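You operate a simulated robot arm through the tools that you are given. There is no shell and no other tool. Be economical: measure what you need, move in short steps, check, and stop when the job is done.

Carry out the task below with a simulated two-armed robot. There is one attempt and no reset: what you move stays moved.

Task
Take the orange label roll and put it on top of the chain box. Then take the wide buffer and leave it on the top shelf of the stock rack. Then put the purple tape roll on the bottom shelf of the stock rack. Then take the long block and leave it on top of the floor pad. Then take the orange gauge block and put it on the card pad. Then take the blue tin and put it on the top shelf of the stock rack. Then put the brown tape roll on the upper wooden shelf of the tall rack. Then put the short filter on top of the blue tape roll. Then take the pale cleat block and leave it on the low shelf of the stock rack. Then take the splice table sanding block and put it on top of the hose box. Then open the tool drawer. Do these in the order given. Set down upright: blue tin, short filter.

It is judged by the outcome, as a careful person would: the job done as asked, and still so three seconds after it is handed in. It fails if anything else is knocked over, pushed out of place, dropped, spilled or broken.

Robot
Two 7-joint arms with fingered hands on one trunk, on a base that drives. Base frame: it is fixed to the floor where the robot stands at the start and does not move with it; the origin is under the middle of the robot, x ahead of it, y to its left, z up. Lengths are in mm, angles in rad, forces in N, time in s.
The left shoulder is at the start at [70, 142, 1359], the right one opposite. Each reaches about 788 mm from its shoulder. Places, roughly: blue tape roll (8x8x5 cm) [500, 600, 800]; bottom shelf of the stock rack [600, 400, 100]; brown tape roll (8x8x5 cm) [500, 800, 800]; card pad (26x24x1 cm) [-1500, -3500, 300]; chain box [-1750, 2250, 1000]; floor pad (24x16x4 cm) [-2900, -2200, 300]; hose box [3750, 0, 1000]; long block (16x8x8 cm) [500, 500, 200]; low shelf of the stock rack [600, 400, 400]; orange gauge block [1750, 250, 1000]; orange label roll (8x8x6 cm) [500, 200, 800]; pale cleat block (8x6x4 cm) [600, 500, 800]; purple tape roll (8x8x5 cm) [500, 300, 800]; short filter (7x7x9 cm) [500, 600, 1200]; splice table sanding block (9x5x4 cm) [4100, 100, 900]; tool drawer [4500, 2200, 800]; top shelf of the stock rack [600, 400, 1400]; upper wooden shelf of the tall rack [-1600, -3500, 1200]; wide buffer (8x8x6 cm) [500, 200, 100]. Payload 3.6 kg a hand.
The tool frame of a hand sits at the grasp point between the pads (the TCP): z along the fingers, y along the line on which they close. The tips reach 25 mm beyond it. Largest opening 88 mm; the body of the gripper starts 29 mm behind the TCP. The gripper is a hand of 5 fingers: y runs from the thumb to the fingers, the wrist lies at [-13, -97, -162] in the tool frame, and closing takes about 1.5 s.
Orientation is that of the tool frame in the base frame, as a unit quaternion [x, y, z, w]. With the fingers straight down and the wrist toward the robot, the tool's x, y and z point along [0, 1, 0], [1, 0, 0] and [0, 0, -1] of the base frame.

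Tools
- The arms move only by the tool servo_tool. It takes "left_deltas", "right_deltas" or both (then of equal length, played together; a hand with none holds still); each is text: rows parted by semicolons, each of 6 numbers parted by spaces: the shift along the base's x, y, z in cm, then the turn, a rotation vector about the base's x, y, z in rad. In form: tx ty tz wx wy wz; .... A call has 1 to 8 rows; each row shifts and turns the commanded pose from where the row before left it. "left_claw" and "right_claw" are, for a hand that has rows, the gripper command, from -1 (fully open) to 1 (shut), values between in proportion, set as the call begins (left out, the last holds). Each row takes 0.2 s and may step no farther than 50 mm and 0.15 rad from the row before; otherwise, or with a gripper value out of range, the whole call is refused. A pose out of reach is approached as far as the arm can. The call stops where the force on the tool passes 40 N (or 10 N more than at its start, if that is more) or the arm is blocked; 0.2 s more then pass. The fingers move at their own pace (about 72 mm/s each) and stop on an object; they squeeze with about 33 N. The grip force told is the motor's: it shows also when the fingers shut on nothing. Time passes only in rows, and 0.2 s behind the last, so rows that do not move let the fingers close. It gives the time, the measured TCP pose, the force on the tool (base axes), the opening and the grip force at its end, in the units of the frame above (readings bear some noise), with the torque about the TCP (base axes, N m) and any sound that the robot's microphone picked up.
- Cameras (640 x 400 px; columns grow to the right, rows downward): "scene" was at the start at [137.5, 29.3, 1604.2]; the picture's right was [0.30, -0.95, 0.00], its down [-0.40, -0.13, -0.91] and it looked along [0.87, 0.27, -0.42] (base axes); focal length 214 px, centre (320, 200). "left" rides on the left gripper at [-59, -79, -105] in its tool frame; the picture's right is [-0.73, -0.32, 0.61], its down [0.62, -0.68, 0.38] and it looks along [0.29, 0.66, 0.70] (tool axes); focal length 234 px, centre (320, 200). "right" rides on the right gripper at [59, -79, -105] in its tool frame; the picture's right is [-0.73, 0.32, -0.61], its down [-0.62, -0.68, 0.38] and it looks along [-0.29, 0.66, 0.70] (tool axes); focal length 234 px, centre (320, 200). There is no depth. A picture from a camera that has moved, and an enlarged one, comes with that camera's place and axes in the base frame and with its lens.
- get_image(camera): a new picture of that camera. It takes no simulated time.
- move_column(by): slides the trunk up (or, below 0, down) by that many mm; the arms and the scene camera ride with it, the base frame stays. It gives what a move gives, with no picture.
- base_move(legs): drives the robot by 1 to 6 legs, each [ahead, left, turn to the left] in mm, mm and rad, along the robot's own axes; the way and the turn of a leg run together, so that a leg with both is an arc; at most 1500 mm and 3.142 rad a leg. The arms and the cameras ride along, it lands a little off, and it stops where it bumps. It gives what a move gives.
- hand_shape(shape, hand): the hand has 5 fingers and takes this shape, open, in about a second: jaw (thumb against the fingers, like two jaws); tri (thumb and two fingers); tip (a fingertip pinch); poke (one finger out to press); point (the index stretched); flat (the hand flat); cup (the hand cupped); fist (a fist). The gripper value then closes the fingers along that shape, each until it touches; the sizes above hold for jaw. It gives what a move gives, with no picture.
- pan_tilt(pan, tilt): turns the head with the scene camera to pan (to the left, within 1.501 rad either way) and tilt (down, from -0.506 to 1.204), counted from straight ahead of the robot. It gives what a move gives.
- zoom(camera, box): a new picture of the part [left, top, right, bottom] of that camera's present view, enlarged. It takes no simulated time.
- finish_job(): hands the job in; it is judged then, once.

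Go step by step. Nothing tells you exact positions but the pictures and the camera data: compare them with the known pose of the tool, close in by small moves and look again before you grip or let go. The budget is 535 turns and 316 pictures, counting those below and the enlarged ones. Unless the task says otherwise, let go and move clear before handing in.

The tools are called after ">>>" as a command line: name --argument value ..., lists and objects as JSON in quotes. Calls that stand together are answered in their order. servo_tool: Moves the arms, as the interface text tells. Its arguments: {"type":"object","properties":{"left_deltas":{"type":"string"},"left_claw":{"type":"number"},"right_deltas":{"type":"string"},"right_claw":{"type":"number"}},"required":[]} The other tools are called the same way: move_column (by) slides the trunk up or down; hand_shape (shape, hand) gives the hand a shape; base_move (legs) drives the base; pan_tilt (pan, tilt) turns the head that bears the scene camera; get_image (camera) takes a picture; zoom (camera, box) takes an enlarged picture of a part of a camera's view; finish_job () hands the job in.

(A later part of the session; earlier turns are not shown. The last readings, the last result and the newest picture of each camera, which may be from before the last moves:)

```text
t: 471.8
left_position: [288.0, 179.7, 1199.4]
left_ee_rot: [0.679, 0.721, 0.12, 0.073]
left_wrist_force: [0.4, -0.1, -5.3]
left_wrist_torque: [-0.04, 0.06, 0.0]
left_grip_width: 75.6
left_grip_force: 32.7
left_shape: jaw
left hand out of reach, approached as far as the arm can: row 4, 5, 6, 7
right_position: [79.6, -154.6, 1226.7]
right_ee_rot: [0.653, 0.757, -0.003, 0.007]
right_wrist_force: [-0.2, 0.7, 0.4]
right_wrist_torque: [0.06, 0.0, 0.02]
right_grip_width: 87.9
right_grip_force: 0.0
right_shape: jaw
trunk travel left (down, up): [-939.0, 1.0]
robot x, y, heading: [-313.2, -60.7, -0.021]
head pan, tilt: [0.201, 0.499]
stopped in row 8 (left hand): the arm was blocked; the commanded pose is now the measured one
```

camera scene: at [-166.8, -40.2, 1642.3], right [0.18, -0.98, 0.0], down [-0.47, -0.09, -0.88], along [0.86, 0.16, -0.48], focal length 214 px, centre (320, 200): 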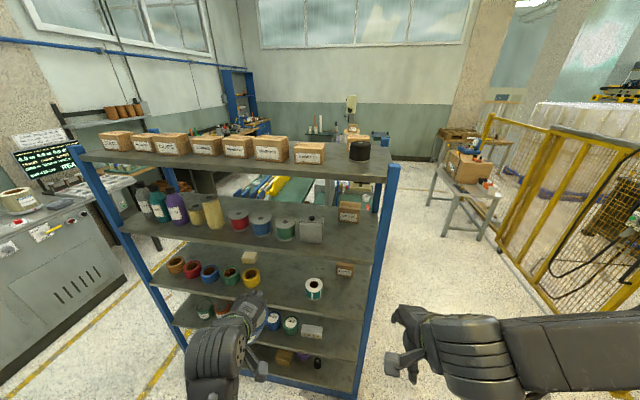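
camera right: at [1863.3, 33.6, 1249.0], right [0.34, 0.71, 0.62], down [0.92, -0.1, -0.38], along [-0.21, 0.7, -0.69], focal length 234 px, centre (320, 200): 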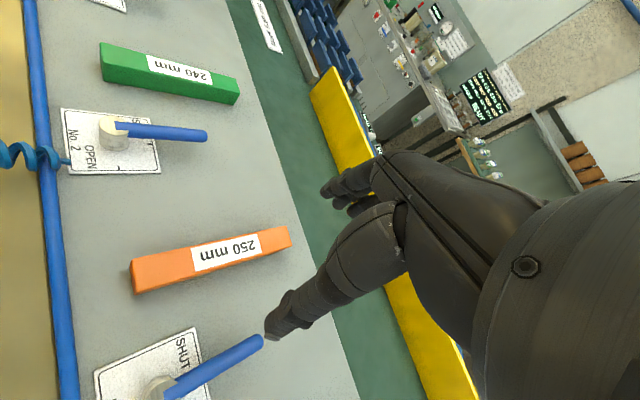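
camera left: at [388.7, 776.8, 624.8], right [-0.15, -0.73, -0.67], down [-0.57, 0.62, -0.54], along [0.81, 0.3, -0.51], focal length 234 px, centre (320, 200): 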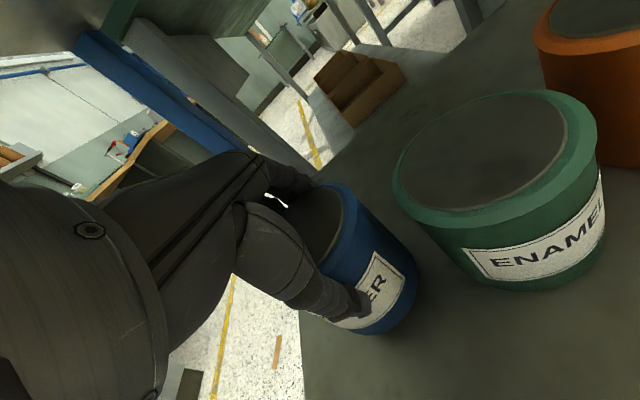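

The forward tilt can't be kept through this height. I'll set the tin down temporarily on the free part of the roll shelf (where the label and purple rolls were) and regrip it without tilt.

>>> servo_tool --left_deltas "0 0 -4 -0.04 0 -0.03; 0 0 -4.5 -0.034 0 -0.02; 0 1 -4.5 0 0 0; 0 1 -4.5 0 0 0; 0 1 -4.5 0 0 0; 0 1 -4.5 0 0 0; 0 1 -4.5 0 0 0; 0 1 -1.5 0 0 0"

>>> base_move --legs '[[100, 0, 0.018]]'

>>> get_image --camera "left"

>>> get_image --camera "scene"

```text
t: 473.6
left_position: [286.6, 238.3, 872.9]
left_ee_rot: [0.694, 0.707, 0.089, 0.104]
left_wrist_force: [-0.9, 0.1, -4.7]
left_wrist_torque: [-0.04, 0.05, -0.06]
left_grip_width: 75.9
left_grip_force: 33.4
left_shape: jaw
right_position: [79.7, -154.8, 1227.6]
right_ee_rot: [0.652, 0.759, -0.003, 0.007]
right_wrist_force: [0.1, 0.1, 0.0]
right_wrist_torque: [0.0, -0.01, 0.01]
right_grip_width: 87.9
right_grip_force: 0.1
right_shape: jaw
trunk travel left (down, up): [-939.0, 1.0]
robot x, y, heading: [-308.0, -58.2, -0.016]
head pan, tilt: [0.201, 0.499]
```

```text
t: 474.8
left_position: [378.3, 246.5, 874.9]
left_ee_rot: [0.689, 0.712, 0.091, 0.103]
left_wrist_force: [-0.5, 0.2, -5.0]
left_wrist_torque: [-0.02, 0.06, 0.01]
left_grip_width: 76.0
left_grip_force: 33.0
left_shape: jaw
right_position: [177.8, -148.7, 1228.2]
right_ee_rot: [0.646, 0.763, -0.001, 0.007]
right_wrist_force: [1.1, -0.7, -0.4]
right_wrist_torque: [0.02, 0.01, -0.01]
right_grip_width: 87.8
right_grip_force: 0.1
right_shape: jaw
trunk travel left (down, up): [-939.0, 1.0]
robot x, y, heading: [-207.0, -61.0, 0.005]
head pan, tilt: [0.201, 0.499]
```

```text
151 pictures are left
camera left: at [275.5, 186.7, 955.8], right [-0.12, -0.74, -0.66], down [-0.57, 0.59, -0.57], along [0.81, 0.3, -0.5], focal length 234 px, centre (320, 200)
```

left: 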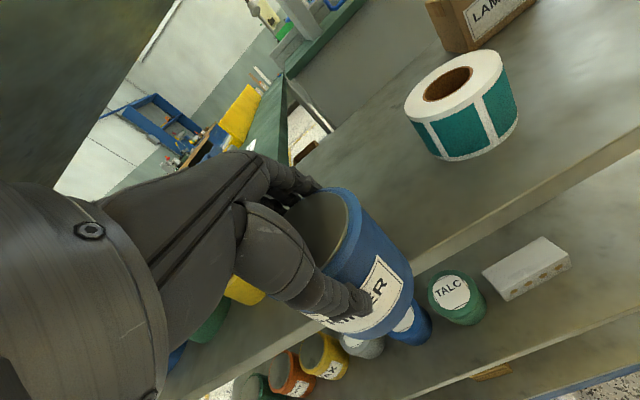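

```text
150 pictures are left
camera scene: at [-71.3, -39.8, 1642.8], right [0.2, -0.98, 0.0], down [-0.47, -0.1, -0.88], along [0.86, 0.18, -0.48], focal length 214 px, centre (320, 200)
```

scene: 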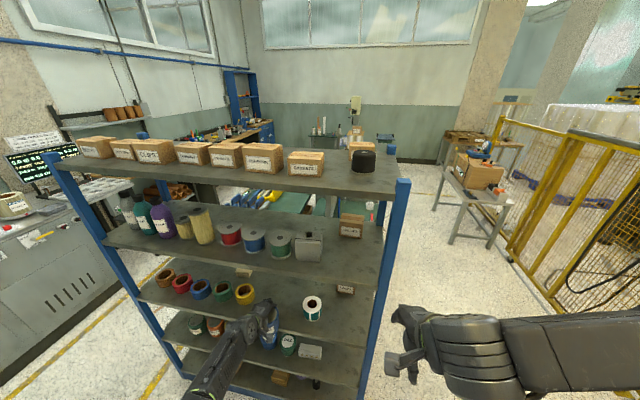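

>>> servo_tool --left_deltas "4 0 0 0 0.02 0; 4 0 0 0 0 0; 3.2 0 0 0 0 0; 0 0 -2 0 0 0; 0 0 -1 0 0 0; 0 0 0 0 0 0"

>>> get_image --camera "left"

>>> zoom --camera "scene" --box '[200, 240, 340, 380]'

```text
t: 476.2
left_position: [442.2, 225.3, 874.2]
left_ee_rot: [0.69, 0.713, 0.083, 0.095]
left_wrist_force: [-0.2, 0.0, -4.7]
left_wrist_torque: [-0.04, 0.04, -0.02]
left_grip_width: 75.8
left_grip_force: 32.6
left_shape: jaw
left hand out of reach, approached as far as the arm can: row 2, 3, 4, 5
right_position: [182.8, -149.0, 1227.3]
right_ee_rot: [0.645, 0.764, -0.002, 0.007]
right_wrist_force: [-0.6, -0.3, 0.4]
right_wrist_torque: [0.03, 0.02, -0.02]
right_grip_width: 87.7
right_grip_force: 0.0
right_shape: jaw
trunk travel left (down, up): [-939.0, 1.0]
robot x, y, heading: [-210.9, -58.5, 0.002]
head pan, tilt: [0.201, 0.499]
```

```text
149 pictures are left
camera left: at [341.2, 165.3, 957.6], right [-0.14, -0.74, -0.65], down [-0.58, 0.59, -0.55], along [0.8, 0.3, -0.52], focal length 234 px, centre (320, 200)
```

left: 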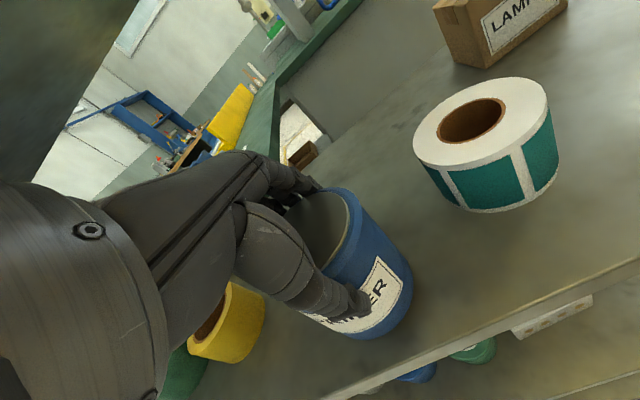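

```text
2.86 times, centred on (270, 310) of scene
camera zoom: at [-65.8, -39.8, 1642.2], right [0.2, -0.98, 0.0], down [-0.47, -0.1, -0.88], along [0.86, 0.18, -0.48], focal length 613 px, centre (463, -114)
```

zoom: 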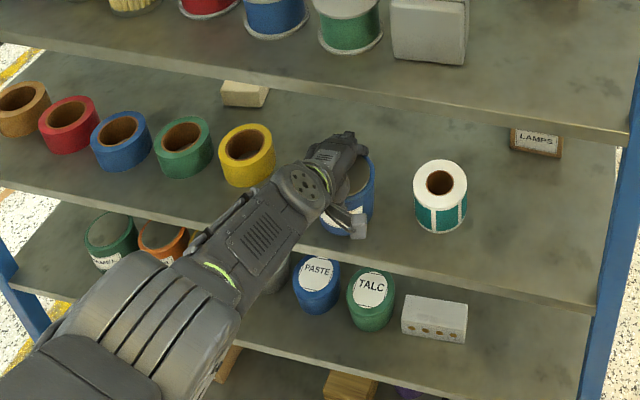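

>>> base_move --legs '[[50, 0, 0]]'

>>> move_column --by -30

>>> move_column --by -8

```text
t: 477.1
left_position: [487.3, 224.4, 879.3]
left_ee_rot: [0.689, 0.713, 0.085, 0.098]
left_wrist_force: [-0.8, 1.0, -4.1]
left_wrist_torque: [-0.02, 0.03, -0.02]
left_grip_width: 76.0
left_grip_force: 32.7
left_shape: jaw
right_position: [222.6, -149.2, 1230.6]
right_ee_rot: [0.647, 0.763, 0.0, 0.01]
right_wrist_force: [-0.7, 0.7, 1.2]
right_wrist_torque: [-0.03, -0.03, 0.01]
right_grip_width: 87.6
right_grip_force: 0.1
right_shape: jaw
trunk travel left (down, up): [-939.0, 1.0]
robot x, y, heading: [-152.9, -59.7, 0.001]
head pan, tilt: [0.201, 0.499]
```

```text
t: 477.8
left_position: [497.0, 223.9, 857.8]
left_ee_rot: [0.688, 0.712, 0.092, 0.103]
left_wrist_force: [-12.9, -1.1, 42.3]
left_wrist_torque: [-0.1, 0.83, -0.04]
left_grip_width: 72.6
left_grip_force: 32.8
left_shape: jaw
right_position: [226.5, -151.0, 1198.4]
right_ee_rot: [0.646, 0.763, 0.001, 0.008]
right_wrist_force: [0.2, 0.3, -0.1]
right_wrist_torque: [-0.06, 0.08, -0.05]
right_grip_width: 88.1
right_grip_force: 0.0
right_shape: jaw
trunk travel left (down, up): [-909.0, 31.0]
robot x, y, heading: [-159.6, -58.6, -0.001]
head pan, tilt: [0.201, 0.499]
stopped: the force on the tool passed its limit (the readings are from after the stop); the commanded pose is now the measured one
```

```text
t: 478.3
left_position: [499.1, 223.9, 856.7]
left_ee_rot: [0.687, 0.712, 0.098, 0.108]
left_wrist_force: [-14.4, -2.1, 40.2]
left_wrist_torque: [-0.15, 1.15, -0.09]
left_grip_width: 72.5
left_grip_force: 32.6
left_shape: jaw
right_position: [224.5, -152.1, 1194.7]
right_ee_rot: [0.646, 0.764, 0.002, 0.008]
right_wrist_force: [-0.7, 0.7, 0.2]
right_wrist_torque: [0.04, 0.03, 0.01]
right_grip_width: 88.0
right_grip_force: 0.0
right_shape: jaw
trunk travel left (down, up): [-904.0, 36.0]
robot x, y, heading: [-158.0, -63.3, -0.002]
head pan, tilt: [0.201, 0.499]
stopped: the force on the tool passed its limit (the readings are from after the stop); the commanded pose is now the measured one
```

Contact came earlier than expected (the tin is taller). I'll relieve the pressure and check that it stands level.

>>> move_column --by 6

>>> zoom --camera "scene" --box '[220, 260, 340, 360]'

>>> get_image --camera "left"

```text
t: 478.8
left_position: [499.0, 224.4, 859.5]
left_ee_rot: [0.687, 0.713, 0.094, 0.104]
left_wrist_force: [-1.2, 0.1, 19.4]
left_wrist_torque: [-0.19, 0.76, -0.03]
left_grip_width: 72.8
left_grip_force: 33.0
left_shape: jaw
right_position: [226.4, -152.1, 1200.2]
right_ee_rot: [0.646, 0.764, 0.0, 0.009]
right_wrist_force: [-0.2, -0.9, -0.2]
right_wrist_torque: [0.04, -0.05, -0.02]
right_grip_width: 88.0
right_grip_force: 0.1
right_shape: jaw
trunk travel left (down, up): [-910.0, 30.0]
robot x, y, heading: [-154.4, -59.2, 0.002]
head pan, tilt: [0.201, 0.499]
```

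```text
4.00 times, centred on (280, 310) of scene
camera zoom: at [-22.7, -42.4, 1613.4], right [0.2, -0.98, 0.0], down [-0.47, -0.09, -0.88], along [0.86, 0.18, -0.48], focal length 858 px, centre (480, -240)
```

zoom: 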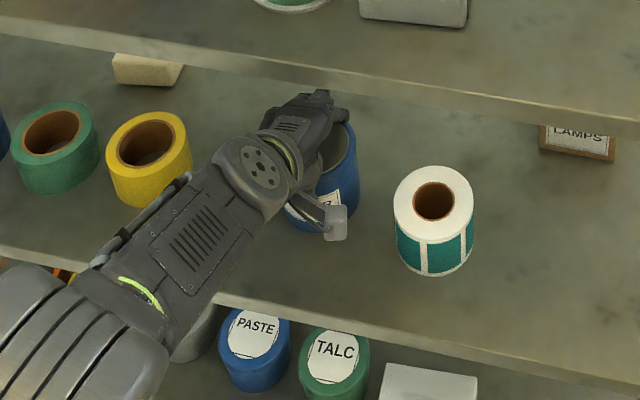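

```text
146 pictures are left
camera left: at [395.5, 163.5, 938.9], right [-0.12, -0.74, -0.66], down [-0.57, 0.59, -0.57], along [0.81, 0.31, -0.49], focal length 234 px, centre (320, 200)
```

left: 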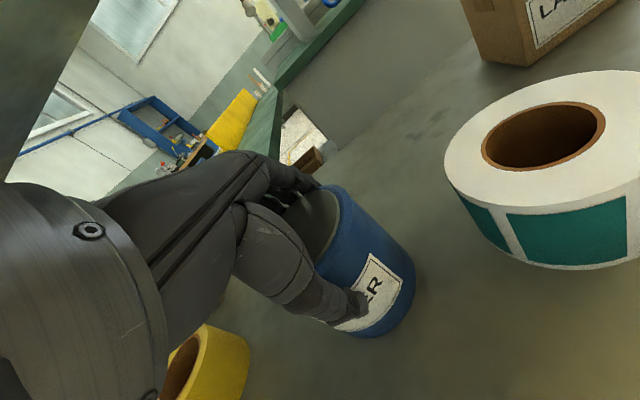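

>>> move_column --by 4

>>> servo_tool --left_deltas "0 0 0 0 0 0; 0 0 0 0 0 0; 0 0 0 0 0 0; 0 0 0 0 0 0; 0 0 0 0 0 0" --left_claw -1

>>> get_image --camera "left"

```text
t: 479.4
left_position: [500.4, 223.7, 860.3]
left_ee_rot: [0.688, 0.713, 0.093, 0.103]
left_wrist_force: [-0.7, -0.1, 8.6]
left_wrist_torque: [-0.19, 0.48, -0.04]
left_grip_width: 73.2
left_grip_force: 32.9
left_shape: jaw
right_position: [228.6, -150.6, 1202.9]
right_ee_rot: [0.645, 0.764, -0.001, 0.008]
right_wrist_force: [0.5, 0.1, -0.3]
right_wrist_torque: [0.0, 0.0, 0.01]
right_grip_width: 88.0
right_grip_force: 0.1
right_shape: jaw
trunk travel left (down, up): [-914.0, 26.0]
robot x, y, heading: [-157.6, -63.6, 0.003]
head pan, tilt: [0.201, 0.499]
```

```text
t: 480.6
left_position: [501.2, 226.1, 859.8]
left_ee_rot: [0.687, 0.713, 0.093, 0.104]
left_wrist_force: [0.8, -1.1, 1.5]
left_wrist_torque: [-0.02, -0.02, -0.02]
left_grip_width: 87.6
left_grip_force: 0.1
left_shape: jaw
right_position: [231.1, -150.3, 1201.5]
right_ee_rot: [0.646, 0.764, -0.002, 0.007]
right_wrist_force: [0.6, 0.5, 0.5]
right_wrist_torque: [-0.02, -0.02, 0.03]
right_grip_width: 87.9
right_grip_force: 0.1
right_shape: jaw
trunk travel left (down, up): [-914.0, 26.0]
robot x, y, heading: [-156.3, -61.3, 0.001]
head pan, tilt: [0.201, 0.499]
```

```text
145 pictures are left
camera left: at [398.3, 164.5, 940.5], right [-0.12, -0.74, -0.66], down [-0.57, 0.59, -0.57], along [0.81, 0.31, -0.5], focal length 234 px, centre (320, 200)
```

left: 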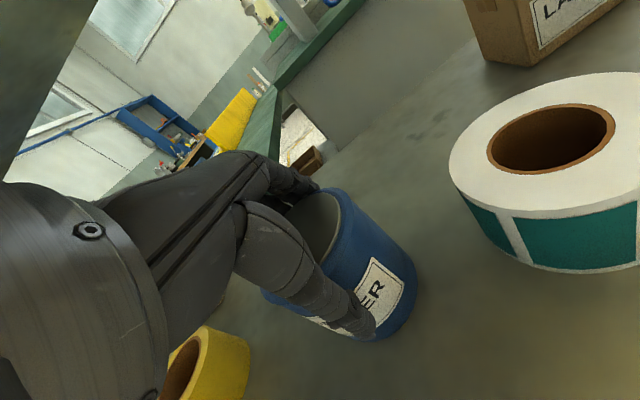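

The tin stands by itself. On reflection the better fix is to keep this grip and raise the arm in open space with it well extended. I'll regrip and withdraw.

>>> servo_tool --left_deltas "0 0 0 0 0 0; 0 0 0 0 0 0; 0 0 0 0 0 0; 0 0 0 0 0 0; 0 0 0 0 0 0; 0 0 0 0 0 0; 0 0 0.5 0 0 0; 0 0 0.5 0 0 0" --left_claw 1

>>> servo_tool --left_deltas "0 0 0.5 0 0 0; -4.5 0 0 0 0 0; -4.5 0 0 0 0 0; -4.5 0 0 0 0 0; 0 0 0 0 0 0"

>>> base_move --legs '[[-200, 0, 0], [0, 0, -1.57]]'

>>> get_image --camera "left"

```text
t: 482.4
left_position: [501.8, 223.0, 863.8]
left_ee_rot: [0.691, 0.71, 0.087, 0.106]
left_wrist_force: [0.4, 0.0, -3.9]
left_wrist_torque: [-0.03, 0.03, 0.03]
left_grip_width: 77.5
left_grip_force: 32.6
left_shape: jaw
left hand out of reach, approached as far as the arm can: row 7, 8
right_position: [232.6, -149.7, 1202.3]
right_ee_rot: [0.646, 0.764, -0.003, 0.007]
right_wrist_force: [0.4, -0.4, -0.2]
right_wrist_torque: [0.01, 0.0, 0.01]
right_grip_width: 87.7
right_grip_force: 0.1
right_shape: jaw
trunk travel left (down, up): [-914.0, 26.0]
robot x, y, heading: [-156.9, -57.2, -0.001]
head pan, tilt: [0.201, 0.499]
```

```text
t: 483.6
left_position: [367.1, 224.8, 869.2]
left_ee_rot: [0.687, 0.713, 0.091, 0.103]
left_wrist_force: [0.5, -0.1, -4.4]
left_wrist_torque: [-0.08, 0.04, 0.03]
left_grip_width: 77.1
left_grip_force: 33.1
left_shape: jaw
right_position: [231.2, -149.4, 1202.3]
right_ee_rot: [0.645, 0.764, -0.002, 0.007]
right_wrist_force: [0.0, 0.2, 0.5]
right_wrist_torque: [0.02, 0.01, 0.03]
right_grip_width: 88.0
right_grip_force: 0.2
right_shape: jaw
trunk travel left (down, up): [-914.0, 26.0]
robot x, y, heading: [-160.0, -59.8, 0.001]
head pan, tilt: [0.201, 0.499]
```

```text
t: 489.0
left_position: [-80.8, -590.2, 869.2]
left_ee_rot: [0.991, 0.006, -0.011, 0.137]
left_wrist_force: [-0.4, -0.2, -4.7]
left_wrist_torque: [0.04, 0.03, 0.0]
left_grip_width: 77.2
left_grip_force: 33.0
left_shape: jaw
right_position: [-452.1, -446.0, 1201.8]
right_ee_rot: [0.997, 0.071, -0.007, 0.003]
right_wrist_force: [0.1, -0.6, 1.1]
right_wrist_torque: [-0.01, 0.03, -0.03]
right_grip_width: 87.9
right_grip_force: 0.0
right_shape: jaw
trunk travel left (down, up): [-914.0, 26.0]
robot x, y, heading: [-350.7, -59.6, -1.594]
head pan, tilt: [0.201, 0.499]
```

```text
144 pictures are left
camera left: at [-139.9, -485.8, 949.6], right [-0.74, 0.14, -0.66], down [0.61, 0.56, -0.57], along [0.29, -0.82, -0.5], focal length 234 px, centre (320, 200)
```

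left: 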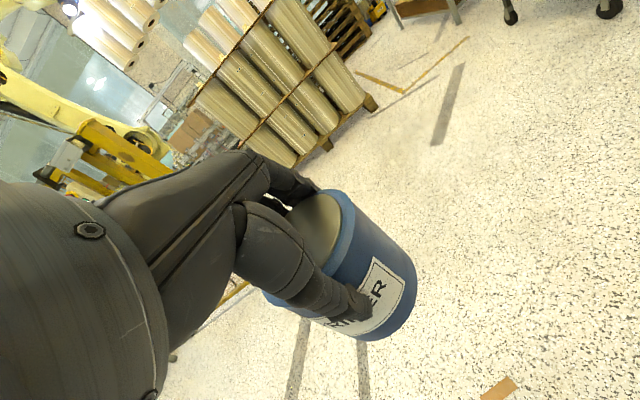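

>>> servo_tool --left_deltas "-2 -2.4 2.6 0 0 0; -2 -2.4 2.6 0 0 0; -2 -2.4 2.6 0 0 0; -2 -2.4 2.6 0 0 0; -2 -2.4 2.6 0 0 0; 0 -0.5 4.5 0 0 0; 0 -0.5 4.5 0 0 0; 0 -0.5 4.5 0 0 0"

>>> servo_tool --left_deltas "0 0 4.5 0 0 0; 0 0 4.5 0 0 0; 0 0 4.5 0 0 0; 0 0 4.5 0 0 0; 0 0 4.5 0 0 0; 0 0 0 0 0 0"

```text
t: 490.8
left_position: [-182.1, -721.9, 1135.9]
left_ee_rot: [0.991, 0.006, -0.009, 0.136]
left_wrist_force: [1.3, 0.1, -4.1]
left_wrist_torque: [0.04, 0.05, 0.01]
left_grip_width: 77.1
left_grip_force: 32.8
left_shape: jaw
right_position: [-451.7, -445.7, 1202.3]
right_ee_rot: [0.997, 0.071, -0.007, 0.003]
right_wrist_force: [0.5, -0.2, -0.6]
right_wrist_torque: [0.02, 0.01, -0.02]
right_grip_width: 87.8
right_grip_force: 0.0
right_shape: jaw
trunk travel left (down, up): [-914.0, 26.0]
robot x, y, heading: [-350.3, -58.4, -1.595]
head pan, tilt: [0.201, 0.499]
```

```text
t: 492.2
left_position: [-178.0, -727.1, 1362.2]
left_ee_rot: [0.99, 0.006, -0.011, 0.137]
left_wrist_force: [0.1, 0.7, -4.8]
left_wrist_torque: [0.04, 0.03, -0.02]
left_grip_width: 76.7
left_grip_force: 33.3
left_shape: jaw
right_position: [-450.9, -446.6, 1202.1]
right_ee_rot: [0.997, 0.071, -0.008, 0.003]
right_wrist_force: [-0.5, 0.6, -0.9]
right_wrist_torque: [-0.02, 0.01, 0.0]
right_grip_width: 88.0
right_grip_force: 0.1
right_shape: jaw
trunk travel left (down, up): [-914.0, 26.0]
robot x, y, heading: [-354.2, -60.1, -1.598]
head pan, tilt: [0.201, 0.499]
```

Works when extended. Rising to travel height, then turning back to face the rack.

>>> servo_tool --left_deltas "0 0 4.5 0 0 0; 0 0 4.5 0 0 0; 0 0 4.5 0 0 0; 0 0 4.5 0 0 0; 0 0 2 0 0 0; 0 0 0 0 0 0"

>>> base_move --legs '[[0, 0, 1.598]]'

>>> get_image --camera "scene"

>>> get_image --camera "left"

```text
t: 493.6
left_position: [-180.4, -727.3, 1564.2]
left_ee_rot: [0.99, 0.006, -0.01, 0.137]
left_wrist_force: [0.9, -0.1, -5.2]
left_wrist_torque: [0.04, 0.03, 0.02]
left_grip_width: 76.9
left_grip_force: 32.8
left_shape: jaw
right_position: [-451.5, -446.2, 1201.6]
right_ee_rot: [0.997, 0.071, -0.006, 0.003]
right_wrist_force: [-0.1, 0.9, 0.5]
right_wrist_torque: [0.01, -0.01, 0.0]
right_grip_width: 87.6
right_grip_force: 0.2
right_shape: jaw
trunk travel left (down, up): [-914.0, 26.0]
robot x, y, heading: [-353.1, -62.3, -1.59]
head pan, tilt: [0.201, 0.499]
```

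```text
t: 497.9
left_position: [304.6, 140.2, 1565.7]
left_ee_rot: [0.681, 0.719, 0.092, 0.102]
left_wrist_force: [0.4, -0.1, -4.4]
left_wrist_torque: [-0.05, 0.04, 0.01]
left_grip_width: 76.7
left_grip_force: 33.2
left_shape: jaw
right_position: [37.1, -144.1, 1202.3]
right_ee_rot: [0.638, 0.77, -0.003, 0.007]
right_wrist_force: [0.1, -0.4, 0.1]
right_wrist_torque: [0.0, 0.01, -0.02]
right_grip_width: 87.8
right_grip_force: 0.0
right_shape: jaw
trunk travel left (down, up): [-914.0, 26.0]
robot x, y, heading: [-356.0, -61.1, 0.018]
head pan, tilt: [0.201, 0.499]
```

```text
143 pictures are left
camera scene: at [-213.0, -38.4, 1616.8], right [0.22, -0.98, 0.0], down [-0.47, -0.1, -0.88], along [0.86, 0.19, -0.48], focal length 214 px, centre (320, 200)
```

scene: 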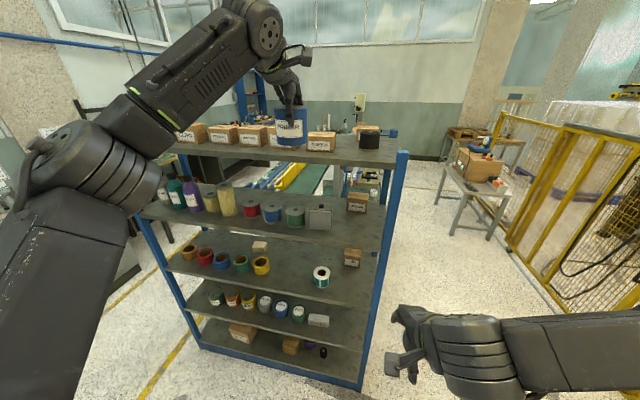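

```text
142 pictures are left
camera left: at [203.0, 76.3, 1645.2], right [-0.11, -0.75, -0.66], down [-0.58, 0.58, -0.57], along [0.81, 0.32, -0.5], focal length 234 px, centre (320, 200)
```

left: 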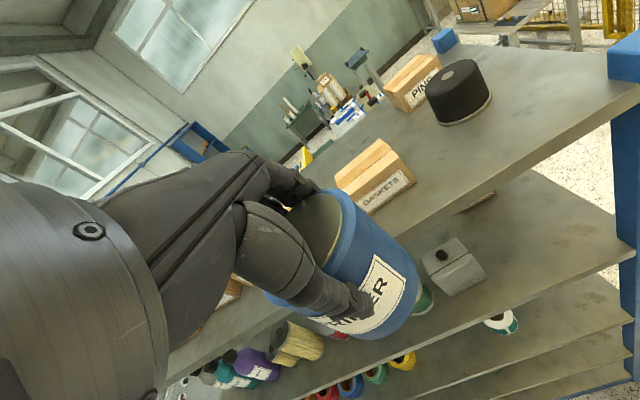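

>>> move_column --by 25

>>> base_move --legs '[[0, 0, -0.018], [300, 0, 0]]'

>>> get_image --camera "left"

>>> zoom --camera "scene" --box '[180, 20, 400, 200]'

```text
t: 498.7
left_position: [304.7, 139.7, 1589.6]
left_ee_rot: [0.681, 0.719, 0.093, 0.103]
left_wrist_force: [-1.1, 0.4, -4.4]
left_wrist_torque: [-0.05, 0.01, 0.0]
left_grip_width: 76.6
left_grip_force: 33.1
left_shape: jaw
right_position: [35.5, -143.3, 1226.9]
right_ee_rot: [0.639, 0.769, -0.003, 0.007]
right_wrist_force: [-0.4, 0.3, -0.7]
right_wrist_torque: [-0.02, 0.02, -0.04]
right_grip_width: 87.9
right_grip_force: 0.0
right_shape: jaw
trunk travel left (down, up): [-939.0, 1.0]
robot x, y, heading: [-352.5, -61.4, 0.021]
head pan, tilt: [0.201, 0.499]
```

```text
t: 501.1
left_position: [609.3, 124.2, 1592.9]
left_ee_rot: [0.689, 0.712, 0.091, 0.105]
left_wrist_force: [1.0, -0.8, -5.2]
left_wrist_torque: [-0.03, 0.01, 0.0]
left_grip_width: 76.5
left_grip_force: 32.9
left_shape: jaw
right_position: [335.4, -151.9, 1227.8]
right_ee_rot: [0.646, 0.763, -0.001, 0.008]
right_wrist_force: [-14.2, 0.8, -2.0]
right_wrist_torque: [0.0, -0.13, 0.04]
right_grip_width: 87.0
right_grip_force: 0.0
right_shape: jaw
trunk travel left (down, up): [-939.0, 1.0]
robot x, y, heading: [-47.8, -62.1, -0.004]
head pan, tilt: [0.201, 0.499]
```

```text
141 pictures are left
camera left: at [505.6, 64.9, 1672.0], right [-0.12, -0.74, -0.66], down [-0.57, 0.59, -0.57], along [0.81, 0.3, -0.49], focal length 234 px, centre (320, 200)
```

left: 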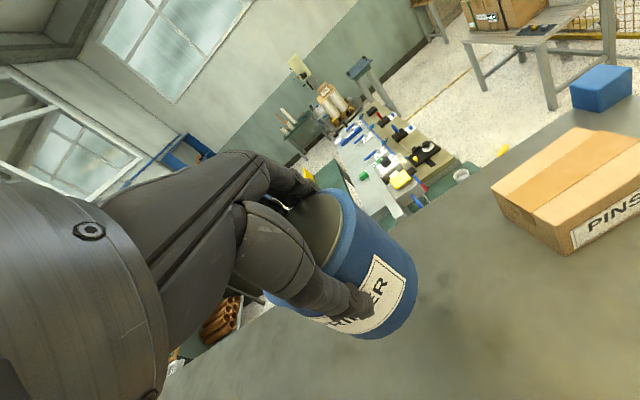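

```text
2.22 times, centred on (290, 110) of scene
camera zoom: at [87.4, -41.4, 1642.3], right [0.2, -0.98, 0.0], down [-0.47, -0.09, -0.88], along [0.86, 0.17, -0.48], focal length 477 px, centre (387, 400)
```

zoom: 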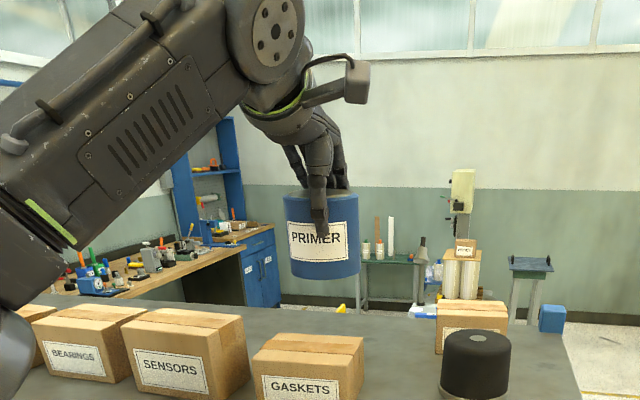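

The right fingers touch the rack post lightly; I'll pull the right hand away first.

>>> servo_tool --right_deltas "-2 -3 0 0 0 0; -1 -4 0 0 0 0; 0 -4 0 0 0 0; 0 0 0 0 0 0"

>>> servo_tool --left_deltas "0 0 -3 0 0.01 0; 0 0 -3 0 0 0; 0 0 -2 0 0 0; 0 0 0 0 0 0"

>>> get_image --camera "scene"

```text
t: 502.1
left_position: [613.0, 127.5, 1589.8]
left_ee_rot: [0.687, 0.713, 0.092, 0.103]
left_wrist_force: [-0.4, 1.1, -4.5]
left_wrist_torque: [-0.05, 0.0, -0.04]
left_grip_width: 76.4
left_grip_force: 33.1
left_shape: jaw
right_position: [357.8, -253.1, 1225.8]
right_ee_rot: [0.647, 0.763, -0.003, 0.008]
right_wrist_force: [0.0, 0.1, -0.3]
right_wrist_torque: [-0.03, 0.0, 0.01]
right_grip_width: 88.0
right_grip_force: 0.1
right_shape: jaw
right hand out of reach, approached as far as the arm can: row 1, 2, 3
trunk travel left (down, up): [-939.0, 1.0]
robot x, y, heading: [-52.4, -63.4, -0.002]
head pan, tilt: [0.201, 0.499]
```

```text
t: 503.1
left_position: [613.2, 126.5, 1508.9]
left_ee_rot: [0.689, 0.712, 0.089, 0.099]
left_wrist_force: [0.2, 0.1, -4.2]
left_wrist_torque: [-0.06, 0.01, 0.02]
left_grip_width: 76.7
left_grip_force: 33.3
left_shape: jaw
right_position: [358.5, -255.6, 1225.3]
right_ee_rot: [0.646, 0.763, -0.003, 0.006]
right_wrist_force: [0.0, -0.2, 0.2]
right_wrist_torque: [0.03, 0.01, 0.01]
right_grip_width: 87.9
right_grip_force: 0.1
right_shape: jaw
trunk travel left (down, up): [-939.0, 1.0]
robot x, y, heading: [-44.7, -58.4, -0.003]
head pan, tilt: [0.201, 0.499]
```

```text
139 pictures are left
camera scene: at [92.3, -42.1, 1641.9], right [0.2, -0.98, 0.0], down [-0.47, -0.09, -0.88], along [0.86, 0.17, -0.48], focal length 214 px, centre (320, 200)
```

scene: 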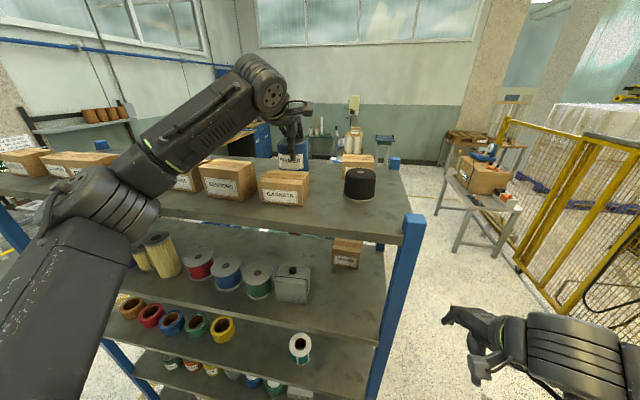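

>>> servo_tool --left_deltas "0 0 -0.4 0 0 0; 0 0 -0.3 0 0 0; 0 0 0 0 0 0"

>>> servo_tool --left_deltas "0 0 -0.3 0 0 0; 0 0 -0.2 0 0 0; 0 0 0 0 0 0"

>>> get_image --camera "left"

```text
t: 503.9
left_position: [612.9, 125.3, 1503.5]
left_ee_rot: [0.689, 0.712, 0.087, 0.099]
left_wrist_force: [0.0, 0.2, -5.2]
left_wrist_torque: [-0.06, 0.02, 0.01]
left_grip_width: 76.5
left_grip_force: 32.8
left_shape: jaw
right_position: [357.9, -254.9, 1224.6]
right_ee_rot: [0.646, 0.763, -0.003, 0.007]
right_wrist_force: [0.6, -0.1, -0.2]
right_wrist_torque: [0.01, 0.03, 0.01]
right_grip_width: 87.8
right_grip_force: 0.0
right_shape: jaw
trunk travel left (down, up): [-939.0, 1.0]
robot x, y, heading: [-48.3, -59.2, -0.006]
head pan, tilt: [0.201, 0.499]
```

```text
t: 504.7
left_position: [612.0, 126.0, 1499.7]
left_ee_rot: [0.688, 0.713, 0.089, 0.101]
left_wrist_force: [5.2, 1.4, 13.8]
left_wrist_torque: [-0.02, 0.17, 0.02]
left_grip_width: 75.8
left_grip_force: 33.0
left_shape: jaw
right_position: [357.6, -255.9, 1226.5]
right_ee_rot: [0.646, 0.763, -0.002, 0.006]
right_wrist_force: [-0.5, 0.6, -0.3]
right_wrist_torque: [0.01, 0.01, -0.02]
right_grip_width: 87.9
right_grip_force: 0.1
right_shape: jaw
trunk travel left (down, up): [-939.0, 1.0]
robot x, y, heading: [-47.5, -60.9, -0.005]
head pan, tilt: [0.201, 0.499]
```

```text
138 pictures are left
camera left: at [510.4, 64.7, 1581.3], right [-0.13, -0.74, -0.66], down [-0.57, 0.59, -0.56], along [0.81, 0.3, -0.5], focal length 234 px, centre (320, 200)
```

left: 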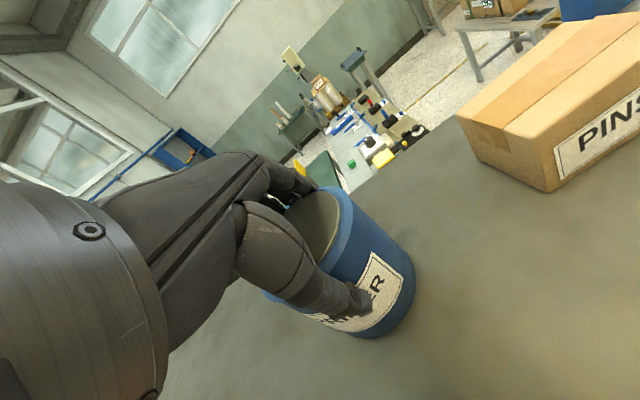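

Contact at z≈1500 as expected. Releasing gently and rising.

>>> servo_tool --left_deltas "0 0 0.1 0 0 0; 0 0 0 0 0 0; 0 0 0 0 0 0; 0 0 0 0 0 0; 0 0 0 0 0 0" --left_claw -1

>>> servo_tool --left_deltas "0 0 0.6 0 0 0; 0 0 0.8 0 0 0; 0 0 1 0 0 0; 0 0 0 0 0 0"

>>> get_image --camera "left"

```text
t: 505.9
left_position: [612.0, 126.4, 1499.0]
left_ee_rot: [0.689, 0.712, 0.088, 0.1]
left_wrist_force: [0.7, -0.8, 1.4]
left_wrist_torque: [0.04, -0.09, -0.04]
left_grip_width: 87.4
left_grip_force: 0.1
left_shape: jaw
right_position: [357.0, -256.0, 1226.4]
right_ee_rot: [0.646, 0.763, -0.002, 0.006]
right_wrist_force: [-0.1, 0.4, 0.7]
right_wrist_torque: [-0.01, -0.02, -0.02]
right_grip_width: 87.9
right_grip_force: 0.0
right_shape: jaw
trunk travel left (down, up): [-939.0, 1.0]
robot x, y, heading: [-45.1, -62.3, -0.006]
head pan, tilt: [0.201, 0.499]
```

```text
t: 506.9
left_position: [611.7, 125.2, 1523.8]
left_ee_rot: [0.689, 0.713, 0.089, 0.1]
left_wrist_force: [-0.4, 0.6, -0.4]
left_wrist_torque: [-0.02, 0.02, -0.01]
left_grip_width: 88.0
left_grip_force: 0.1
left_shape: jaw
right_position: [356.2, -254.1, 1225.3]
right_ee_rot: [0.646, 0.763, -0.002, 0.007]
right_wrist_force: [-0.5, -0.2, -0.4]
right_wrist_torque: [-0.06, -0.01, 0.01]
right_grip_width: 87.7
right_grip_force: 0.1
right_shape: jaw
trunk travel left (down, up): [-939.0, 1.0]
robot x, y, heading: [-45.6, -56.6, -0.002]
head pan, tilt: [0.201, 0.499]
```

```text
137 pictures are left
camera left: at [510.2, 64.7, 1605.3], right [-0.13, -0.74, -0.66], down [-0.58, 0.59, -0.56], along [0.81, 0.31, -0.5], focal length 234 px, centre (320, 200)
```

left: 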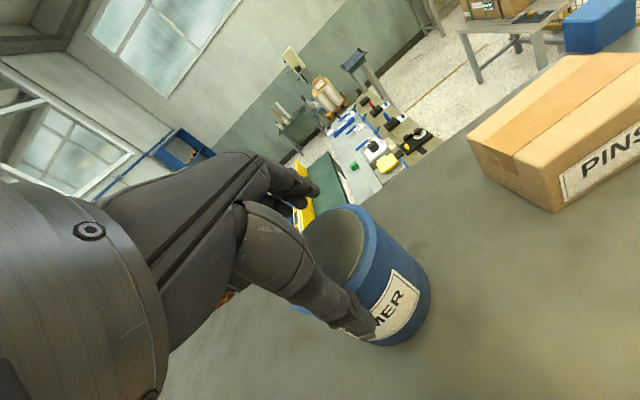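

The blue tin stands upright on the top shelf. I'll rise, back off, untilt the hand and go for the brown roll.

>>> servo_tool --left_deltas "0 0 3 0 0 0; 0 0 3 0 0 0; 0 0 2 0 0 0; 0 0 0 0 0 0"

>>> base_move --legs '[[-320, 0, 0], [0, 680, 0]]'

>>> servo_tool --left_deltas "0 0 -4.5 0 0.05 0; 0 0 -4.5 0 0.05 0; 0 0 -4.5 0 0.05 0; 0 0 -4.5 0 0.05 0; 0 0 -4.5 0 0.04 0; -1 0 -4.5 0 0.03 0; -1 0 -4.5 0 0 0; -1 0 -4.5 0 0 0"

>>> servo_tool --left_deltas "-2 0 -4.5 0 0 0; -2 0 -4.5 0 0 0; -2 0 -4.5 0 0 0; -2 0 -4.5 0 0 0; -2 0 -4.5 0 0 0; -2 0 -4.5 0 0 0; 0 0 -4.5 0 0 0; 0 0 0 0 0 0"

>>> get_image --camera "left"

>>> get_image --camera "scene"

```text
t: 507.9
left_position: [616.1, 123.4, 1604.6]
left_ee_rot: [0.689, 0.713, 0.088, 0.1]
left_wrist_force: [-0.3, -0.5, 0.3]
left_wrist_torque: [-0.01, 0.04, 0.0]
left_grip_width: 87.8
left_grip_force: 0.0
left_shape: jaw
right_position: [358.0, -255.0, 1225.6]
right_ee_rot: [0.646, 0.763, -0.003, 0.007]
right_wrist_force: [-0.4, -0.4, -0.7]
right_wrist_torque: [-0.02, 0.0, -0.03]
right_grip_width: 87.9
right_grip_force: 0.1
right_shape: jaw
trunk travel left (down, up): [-939.0, 1.0]
robot x, y, heading: [-52.5, -60.3, -0.004]
head pan, tilt: [0.201, 0.499]
```

```text
t: 513.5
left_position: [291.8, 834.2, 1602.9]
left_ee_rot: [0.682, 0.719, 0.089, 0.098]
left_wrist_force: [0.2, 0.2, -0.9]
left_wrist_torque: [0.01, 0.05, 0.0]
left_grip_width: 87.9
left_grip_force: 0.1
left_shape: jaw
right_position: [39.8, 454.1, 1224.5]
right_ee_rot: [0.639, 0.769, -0.004, 0.006]
right_wrist_force: [-0.7, 0.0, -0.3]
right_wrist_torque: [0.01, -0.01, 0.01]
right_grip_width: 88.1
right_grip_force: 0.1
right_shape: jaw
trunk travel left (down, up): [-939.0, 1.0]
robot x, y, heading: [-367.7, 641.8, 0.014]
head pan, tilt: [0.201, 0.499]
```

```text
t: 515.2
left_position: [262.4, 839.9, 1241.0]
left_ee_rot: [0.688, 0.726, -0.003, 0.003]
left_wrist_force: [0.0, -0.2, -0.5]
left_wrist_torque: [-0.01, 0.01, -0.03]
left_grip_width: 87.4
left_grip_force: 0.1
left_shape: jaw
right_position: [39.3, 454.5, 1225.6]
right_ee_rot: [0.639, 0.769, -0.004, 0.006]
right_wrist_force: [0.1, 0.5, -0.4]
right_wrist_torque: [-0.01, -0.01, 0.01]
right_grip_width: 87.9
right_grip_force: 0.1
right_shape: jaw
trunk travel left (down, up): [-939.0, 1.0]
robot x, y, heading: [-368.3, 640.1, 0.013]
head pan, tilt: [0.201, 0.499]
```

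```text
t: 517.0
left_position: [140.3, 838.3, 928.6]
left_ee_rot: [0.689, 0.725, -0.004, 0.002]
left_wrist_force: [0.7, 0.1, 0.0]
left_wrist_torque: [-0.01, 0.0, -0.02]
left_grip_width: 88.0
left_grip_force: 0.0
left_shape: jaw
right_position: [37.3, 455.1, 1225.7]
right_ee_rot: [0.64, 0.769, -0.002, 0.007]
right_wrist_force: [0.4, -0.1, -0.5]
right_wrist_torque: [0.0, 0.0, 0.05]
right_grip_width: 87.8
right_grip_force: 0.0
right_shape: jaw
trunk travel left (down, up): [-939.0, 1.0]
robot x, y, heading: [-370.0, 643.2, 0.017]
head pan, tilt: [0.201, 0.499]
```

```text
136 pictures are left
camera left: at [63.5, 775.7, 1035.0], right [-0.29, -0.75, -0.6], down [-0.71, 0.58, -0.39], along [0.64, 0.32, -0.7], focal length 234 px, centre (320, 200)
```

left: 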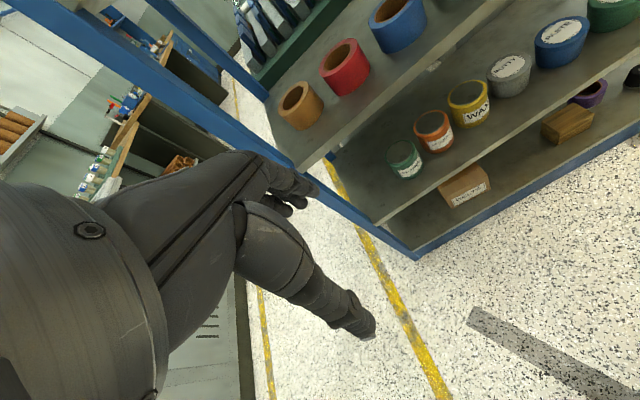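

```text
135 pictures are left
camera scene: at [-230.9, 663.3, 1642.0], right [0.21, -0.98, 0.0], down [-0.47, -0.1, -0.88], along [0.86, 0.19, -0.48], focal length 214 px, centre (320, 200)
```

scene: 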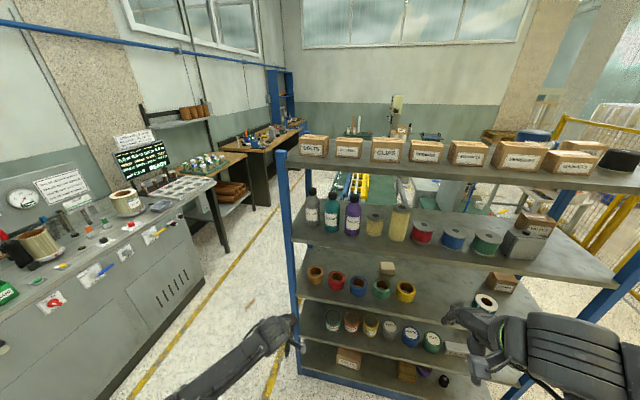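

>>> servo_tool --left_deltas "0 0.5 -3 0 0 -0.03; 0 0 -2.6 0 0 0; 0 0 0 0 0 0"

>>> base_move --legs '[[0, 0, -0.016], [290, 0, 0]]'

>>> get_image --camera "left"

```text
t: 517.9
left_position: [140.9, 841.5, 874.4]
left_ee_rot: [0.699, 0.715, -0.004, 0.002]
left_wrist_force: [1.1, 0.2, 0.4]
left_wrist_torque: [0.0, -0.04, -0.02]
left_grip_width: 87.9
left_grip_force: 0.1
left_shape: jaw
right_position: [38.6, 455.5, 1225.7]
right_ee_rot: [0.639, 0.769, -0.002, 0.008]
right_wrist_force: [0.3, -1.1, 0.6]
right_wrist_torque: [0.0, -0.01, -0.01]
right_grip_width: 88.1
right_grip_force: 0.0
right_shape: jaw
trunk travel left (down, up): [-939.0, 1.0]
robot x, y, heading: [-372.0, 640.5, 0.014]
head pan, tilt: [0.201, 0.499]
```

```text
t: 520.2
left_position: [437.7, 835.2, 874.8]
left_ee_rot: [0.703, 0.711, -0.003, 0.002]
left_wrist_force: [-0.2, -0.2, -0.1]
left_wrist_torque: [0.05, 0.03, -0.01]
left_grip_width: 87.9
left_grip_force: 0.0
left_shape: jaw
right_position: [330.0, 449.7, 1226.3]
right_ee_rot: [0.644, 0.765, -0.002, 0.008]
right_wrist_force: [0.8, -0.3, 0.0]
right_wrist_torque: [0.01, -0.05, 0.01]
right_grip_width: 87.7
right_grip_force: 0.1
right_shape: jaw
trunk travel left (down, up): [-939.0, 1.0]
robot x, y, heading: [-74.0, 639.5, -0.001]
head pan, tilt: [0.201, 0.499]
```

```text
134 pictures are left
camera left: at [358.4, 776.5, 980.3], right [-0.32, -0.73, -0.6], down [-0.69, 0.61, -0.39], along [0.65, 0.29, -0.7], focal length 234 px, centre (320, 200)
```

left: 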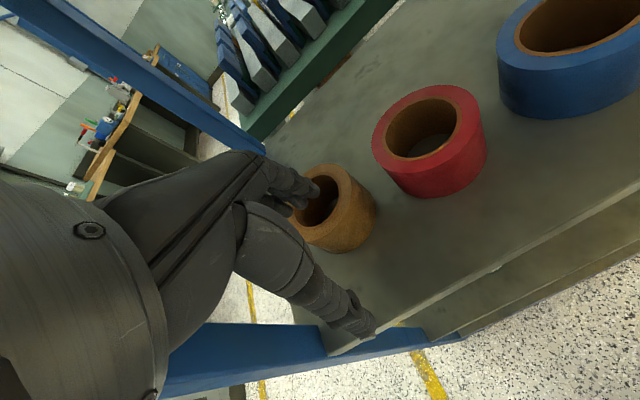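

>>> servo_tool --left_deltas "3.5 0.5 -0.3 0 0 0; 3.3 0.5 0 0 0 0; 0 0 0 0 0 0"

>>> get_image --camera "left"

```text
t: 521.0
left_position: [507.2, 846.0, 870.0]
left_ee_rot: [0.704, 0.711, -0.004, 0.002]
left_wrist_force: [-0.5, 0.1, -0.7]
left_wrist_torque: [0.02, 0.0, -0.02]
left_grip_width: 87.8
left_grip_force: 0.1
left_shape: jaw
right_position: [331.7, 449.3, 1225.2]
right_ee_rot: [0.644, 0.765, -0.003, 0.007]
right_wrist_force: [0.0, -0.2, -0.4]
right_wrist_torque: [0.0, 0.01, -0.04]
right_grip_width: 87.7
right_grip_force: 0.0
right_shape: jaw
trunk travel left (down, up): [-939.0, 1.0]
robot x, y, heading: [-73.9, 640.7, 0.006]
head pan, tilt: [0.201, 0.499]
```

```text
133 pictures are left
camera left: at [428.2, 788.0, 976.0], right [-0.32, -0.73, -0.6], down [-0.69, 0.61, -0.39], along [0.65, 0.29, -0.7], focal length 234 px, centre (320, 200)
```

left: 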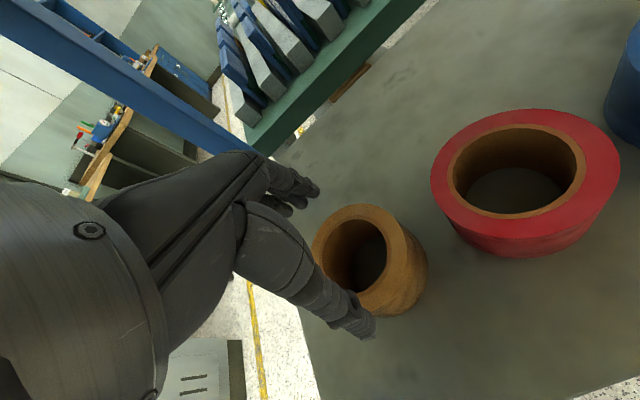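

Perfectly aligned. I'll lower only until the first light touch to avoid wedging this time.

>>> servo_tool --left_deltas "-0.1 0 -1.5 0 0 0; 0 0 -1.5 0 0 0; 0 0 -1 0 0 0; 0 0 0 0 0 0"

>>> servo_tool --left_deltas "0 0 0 0 0 0; 0 0 0 0 0 0; 0 0 0 0 0 0; 0 0 0 0 0 0; 0 0 0 0 0 0; 0 0 0 0 0 0; 0 0 0 0 0 0" --left_claw 1

>>> servo_tool --left_deltas "0 0 0.8 0 0 0; 0 0 0.8 0 0 0; 0 0 0.5 0 0 0; 0 0 0 0 0 0"

>>> get_image --camera "left"

```text
t: 522.0
left_position: [505.3, 843.9, 831.1]
left_ee_rot: [0.704, 0.711, -0.002, 0.003]
left_wrist_force: [0.1, -0.2, 3.2]
left_wrist_torque: [-0.02, 0.04, -0.02]
left_grip_width: 88.1
left_grip_force: 0.1
left_shape: jaw
right_position: [331.0, 450.3, 1225.4]
right_ee_rot: [0.645, 0.764, -0.003, 0.007]
right_wrist_force: [0.2, -0.3, 0.3]
right_wrist_torque: [0.01, 0.01, -0.04]
right_grip_width: 88.0
right_grip_force: 0.2
right_shape: jaw
trunk travel left (down, up): [-939.0, 1.0]
robot x, y, heading: [-75.6, 641.9, -0.0]
head pan, tilt: [0.201, 0.499]
```

```text
t: 523.6
left_position: [506.1, 845.0, 831.7]
left_ee_rot: [0.704, 0.711, -0.002, 0.003]
left_wrist_force: [5.2, 0.8, 15.9]
left_wrist_torque: [-0.01, 0.49, -0.03]
left_grip_width: 72.1
left_grip_force: 32.7
left_shape: jaw
right_position: [329.2, 448.3, 1225.8]
right_ee_rot: [0.644, 0.765, -0.002, 0.006]
right_wrist_force: [-1.6, 0.3, -1.1]
right_wrist_torque: [-0.01, -0.02, 0.02]
right_grip_width: 88.0
right_grip_force: 0.1
right_shape: jaw
trunk travel left (down, up): [-939.0, 1.0]
robot x, y, heading: [-72.9, 640.3, 0.002]
head pan, tilt: [0.201, 0.499]
```

```text
t: 524.6
left_position: [506.0, 844.8, 851.8]
left_ee_rot: [0.703, 0.711, -0.004, 0.002]
left_wrist_force: [0.1, 0.2, -2.4]
left_wrist_torque: [0.01, -0.01, 0.01]
left_grip_width: 71.5
left_grip_force: 32.7
left_shape: jaw
right_position: [333.7, 450.3, 1226.2]
right_ee_rot: [0.644, 0.765, -0.003, 0.007]
right_wrist_force: [0.1, -0.1, 0.2]
right_wrist_torque: [0.02, -0.02, 0.02]
right_grip_width: 88.0
right_grip_force: 0.0
right_shape: jaw
trunk travel left (down, up): [-939.0, 1.0]
robot x, y, heading: [-76.2, 641.4, 0.002]
head pan, tilt: [0.201, 0.499]
```

```text
132 pictures are left
camera left: at [427.5, 786.4, 957.7], right [-0.32, -0.73, -0.6], down [-0.69, 0.61, -0.38], along [0.65, 0.29, -0.7], focal length 234 px, centre (320, 200)
```

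left: 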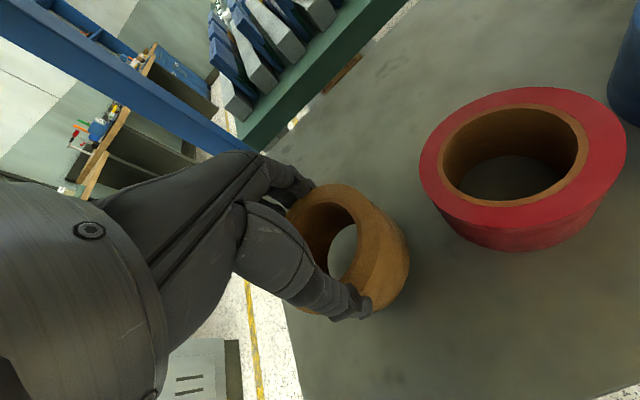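

The brown roll is held. I'll withdraw and drive toward the tall rack.

>>> servo_tool --left_deltas "-4.5 0 0 0 0 0; -4.5 0 0 0 0 0; -4.5 0 0 0 0 0; -3.5 0 0 0 0 0; 0 0 0 0 0 0"

>>> base_move --legs '[[-300, 0, 0], [0, -1500, 0], [0, -200, 0]]'

>>> servo_tool --left_deltas "4 -0.5 3 0 0 0; 4 -0.5 3 0 0 0; 4 -0.5 3 0 0 0; 4 -0.5 4 0 0 0; 3 0 4 0 0 0; 0 0 4.5 0 0 0; 0 0 4.5 0 0 0; 0 0 4.5 0 0 0"

>>> servo_tool --left_deltas "0 0 4.5 0 0 0; 0 0 4.5 0 0 0; 0 0 4.5 0 0 0; 0 0 4 0 0 0; 0 0 0 0 0 0"

```text
t: 525.8
left_position: [338.6, 848.1, 854.3]
left_ee_rot: [0.704, 0.71, -0.003, 0.001]
left_wrist_force: [-1.5, 1.0, -1.6]
left_wrist_torque: [0.0, 0.0, 0.0]
left_grip_width: 71.7
left_grip_force: 32.4
left_shape: jaw
right_position: [332.9, 449.5, 1225.3]
right_ee_rot: [0.644, 0.765, -0.003, 0.006]
right_wrist_force: [-0.2, -0.1, 0.8]
right_wrist_torque: [0.06, 0.03, -0.01]
right_grip_width: 88.0
right_grip_force: 0.1
right_shape: jaw
trunk travel left (down, up): [-939.0, 1.0]
robot x, y, heading: [-74.2, 641.3, 0.004]
head pan, tilt: [0.201, 0.499]
```

```text
t: 529.3
left_position: [46.8, 740.7, 854.4]
left_ee_rot: [0.713, 0.701, -0.003, 0.002]
left_wrist_force: [-1.4, -0.2, -2.3]
left_wrist_torque: [-0.02, -0.01, 0.0]
left_grip_width: 71.7
left_grip_force: 33.1
left_shape: jaw
right_position: [28.8, 342.7, 1226.9]
right_ee_rot: [0.655, 0.756, -0.002, 0.006]
right_wrist_force: [-1.1, 0.3, 0.0]
right_wrist_torque: [0.02, -0.01, 0.02]
right_grip_width: 87.7
right_grip_force: 0.1
right_shape: jaw
trunk travel left (down, up): [-939.0, 1.0]
robot x, y, heading: [-370.5, 547.4, -0.026]
head pan, tilt: [0.201, 0.499]
stopped in leg 2: the robot was blocked; the commanded pose is now the measured one
```

```text
refused: row 1 steps farther than a row can; nothing moved
```

```text
t: 530.5
left_position: [48.8, 741.5, 1028.7]
left_ee_rot: [0.714, 0.7, -0.003, 0.002]
left_wrist_force: [0.2, -0.3, -1.7]
left_wrist_torque: [-0.04, -0.03, -0.01]
left_grip_width: 71.9
left_grip_force: 32.8
left_shape: jaw
right_position: [29.3, 343.1, 1226.5]
right_ee_rot: [0.656, 0.755, -0.002, 0.006]
right_wrist_force: [-0.2, -0.2, -0.4]
right_wrist_torque: [0.0, 0.0, 0.05]
right_grip_width: 87.7
right_grip_force: 0.1
right_shape: jaw
trunk travel left (down, up): [-939.0, 1.0]
robot x, y, heading: [-368.1, 545.5, -0.029]
head pan, tilt: [0.201, 0.499]
```

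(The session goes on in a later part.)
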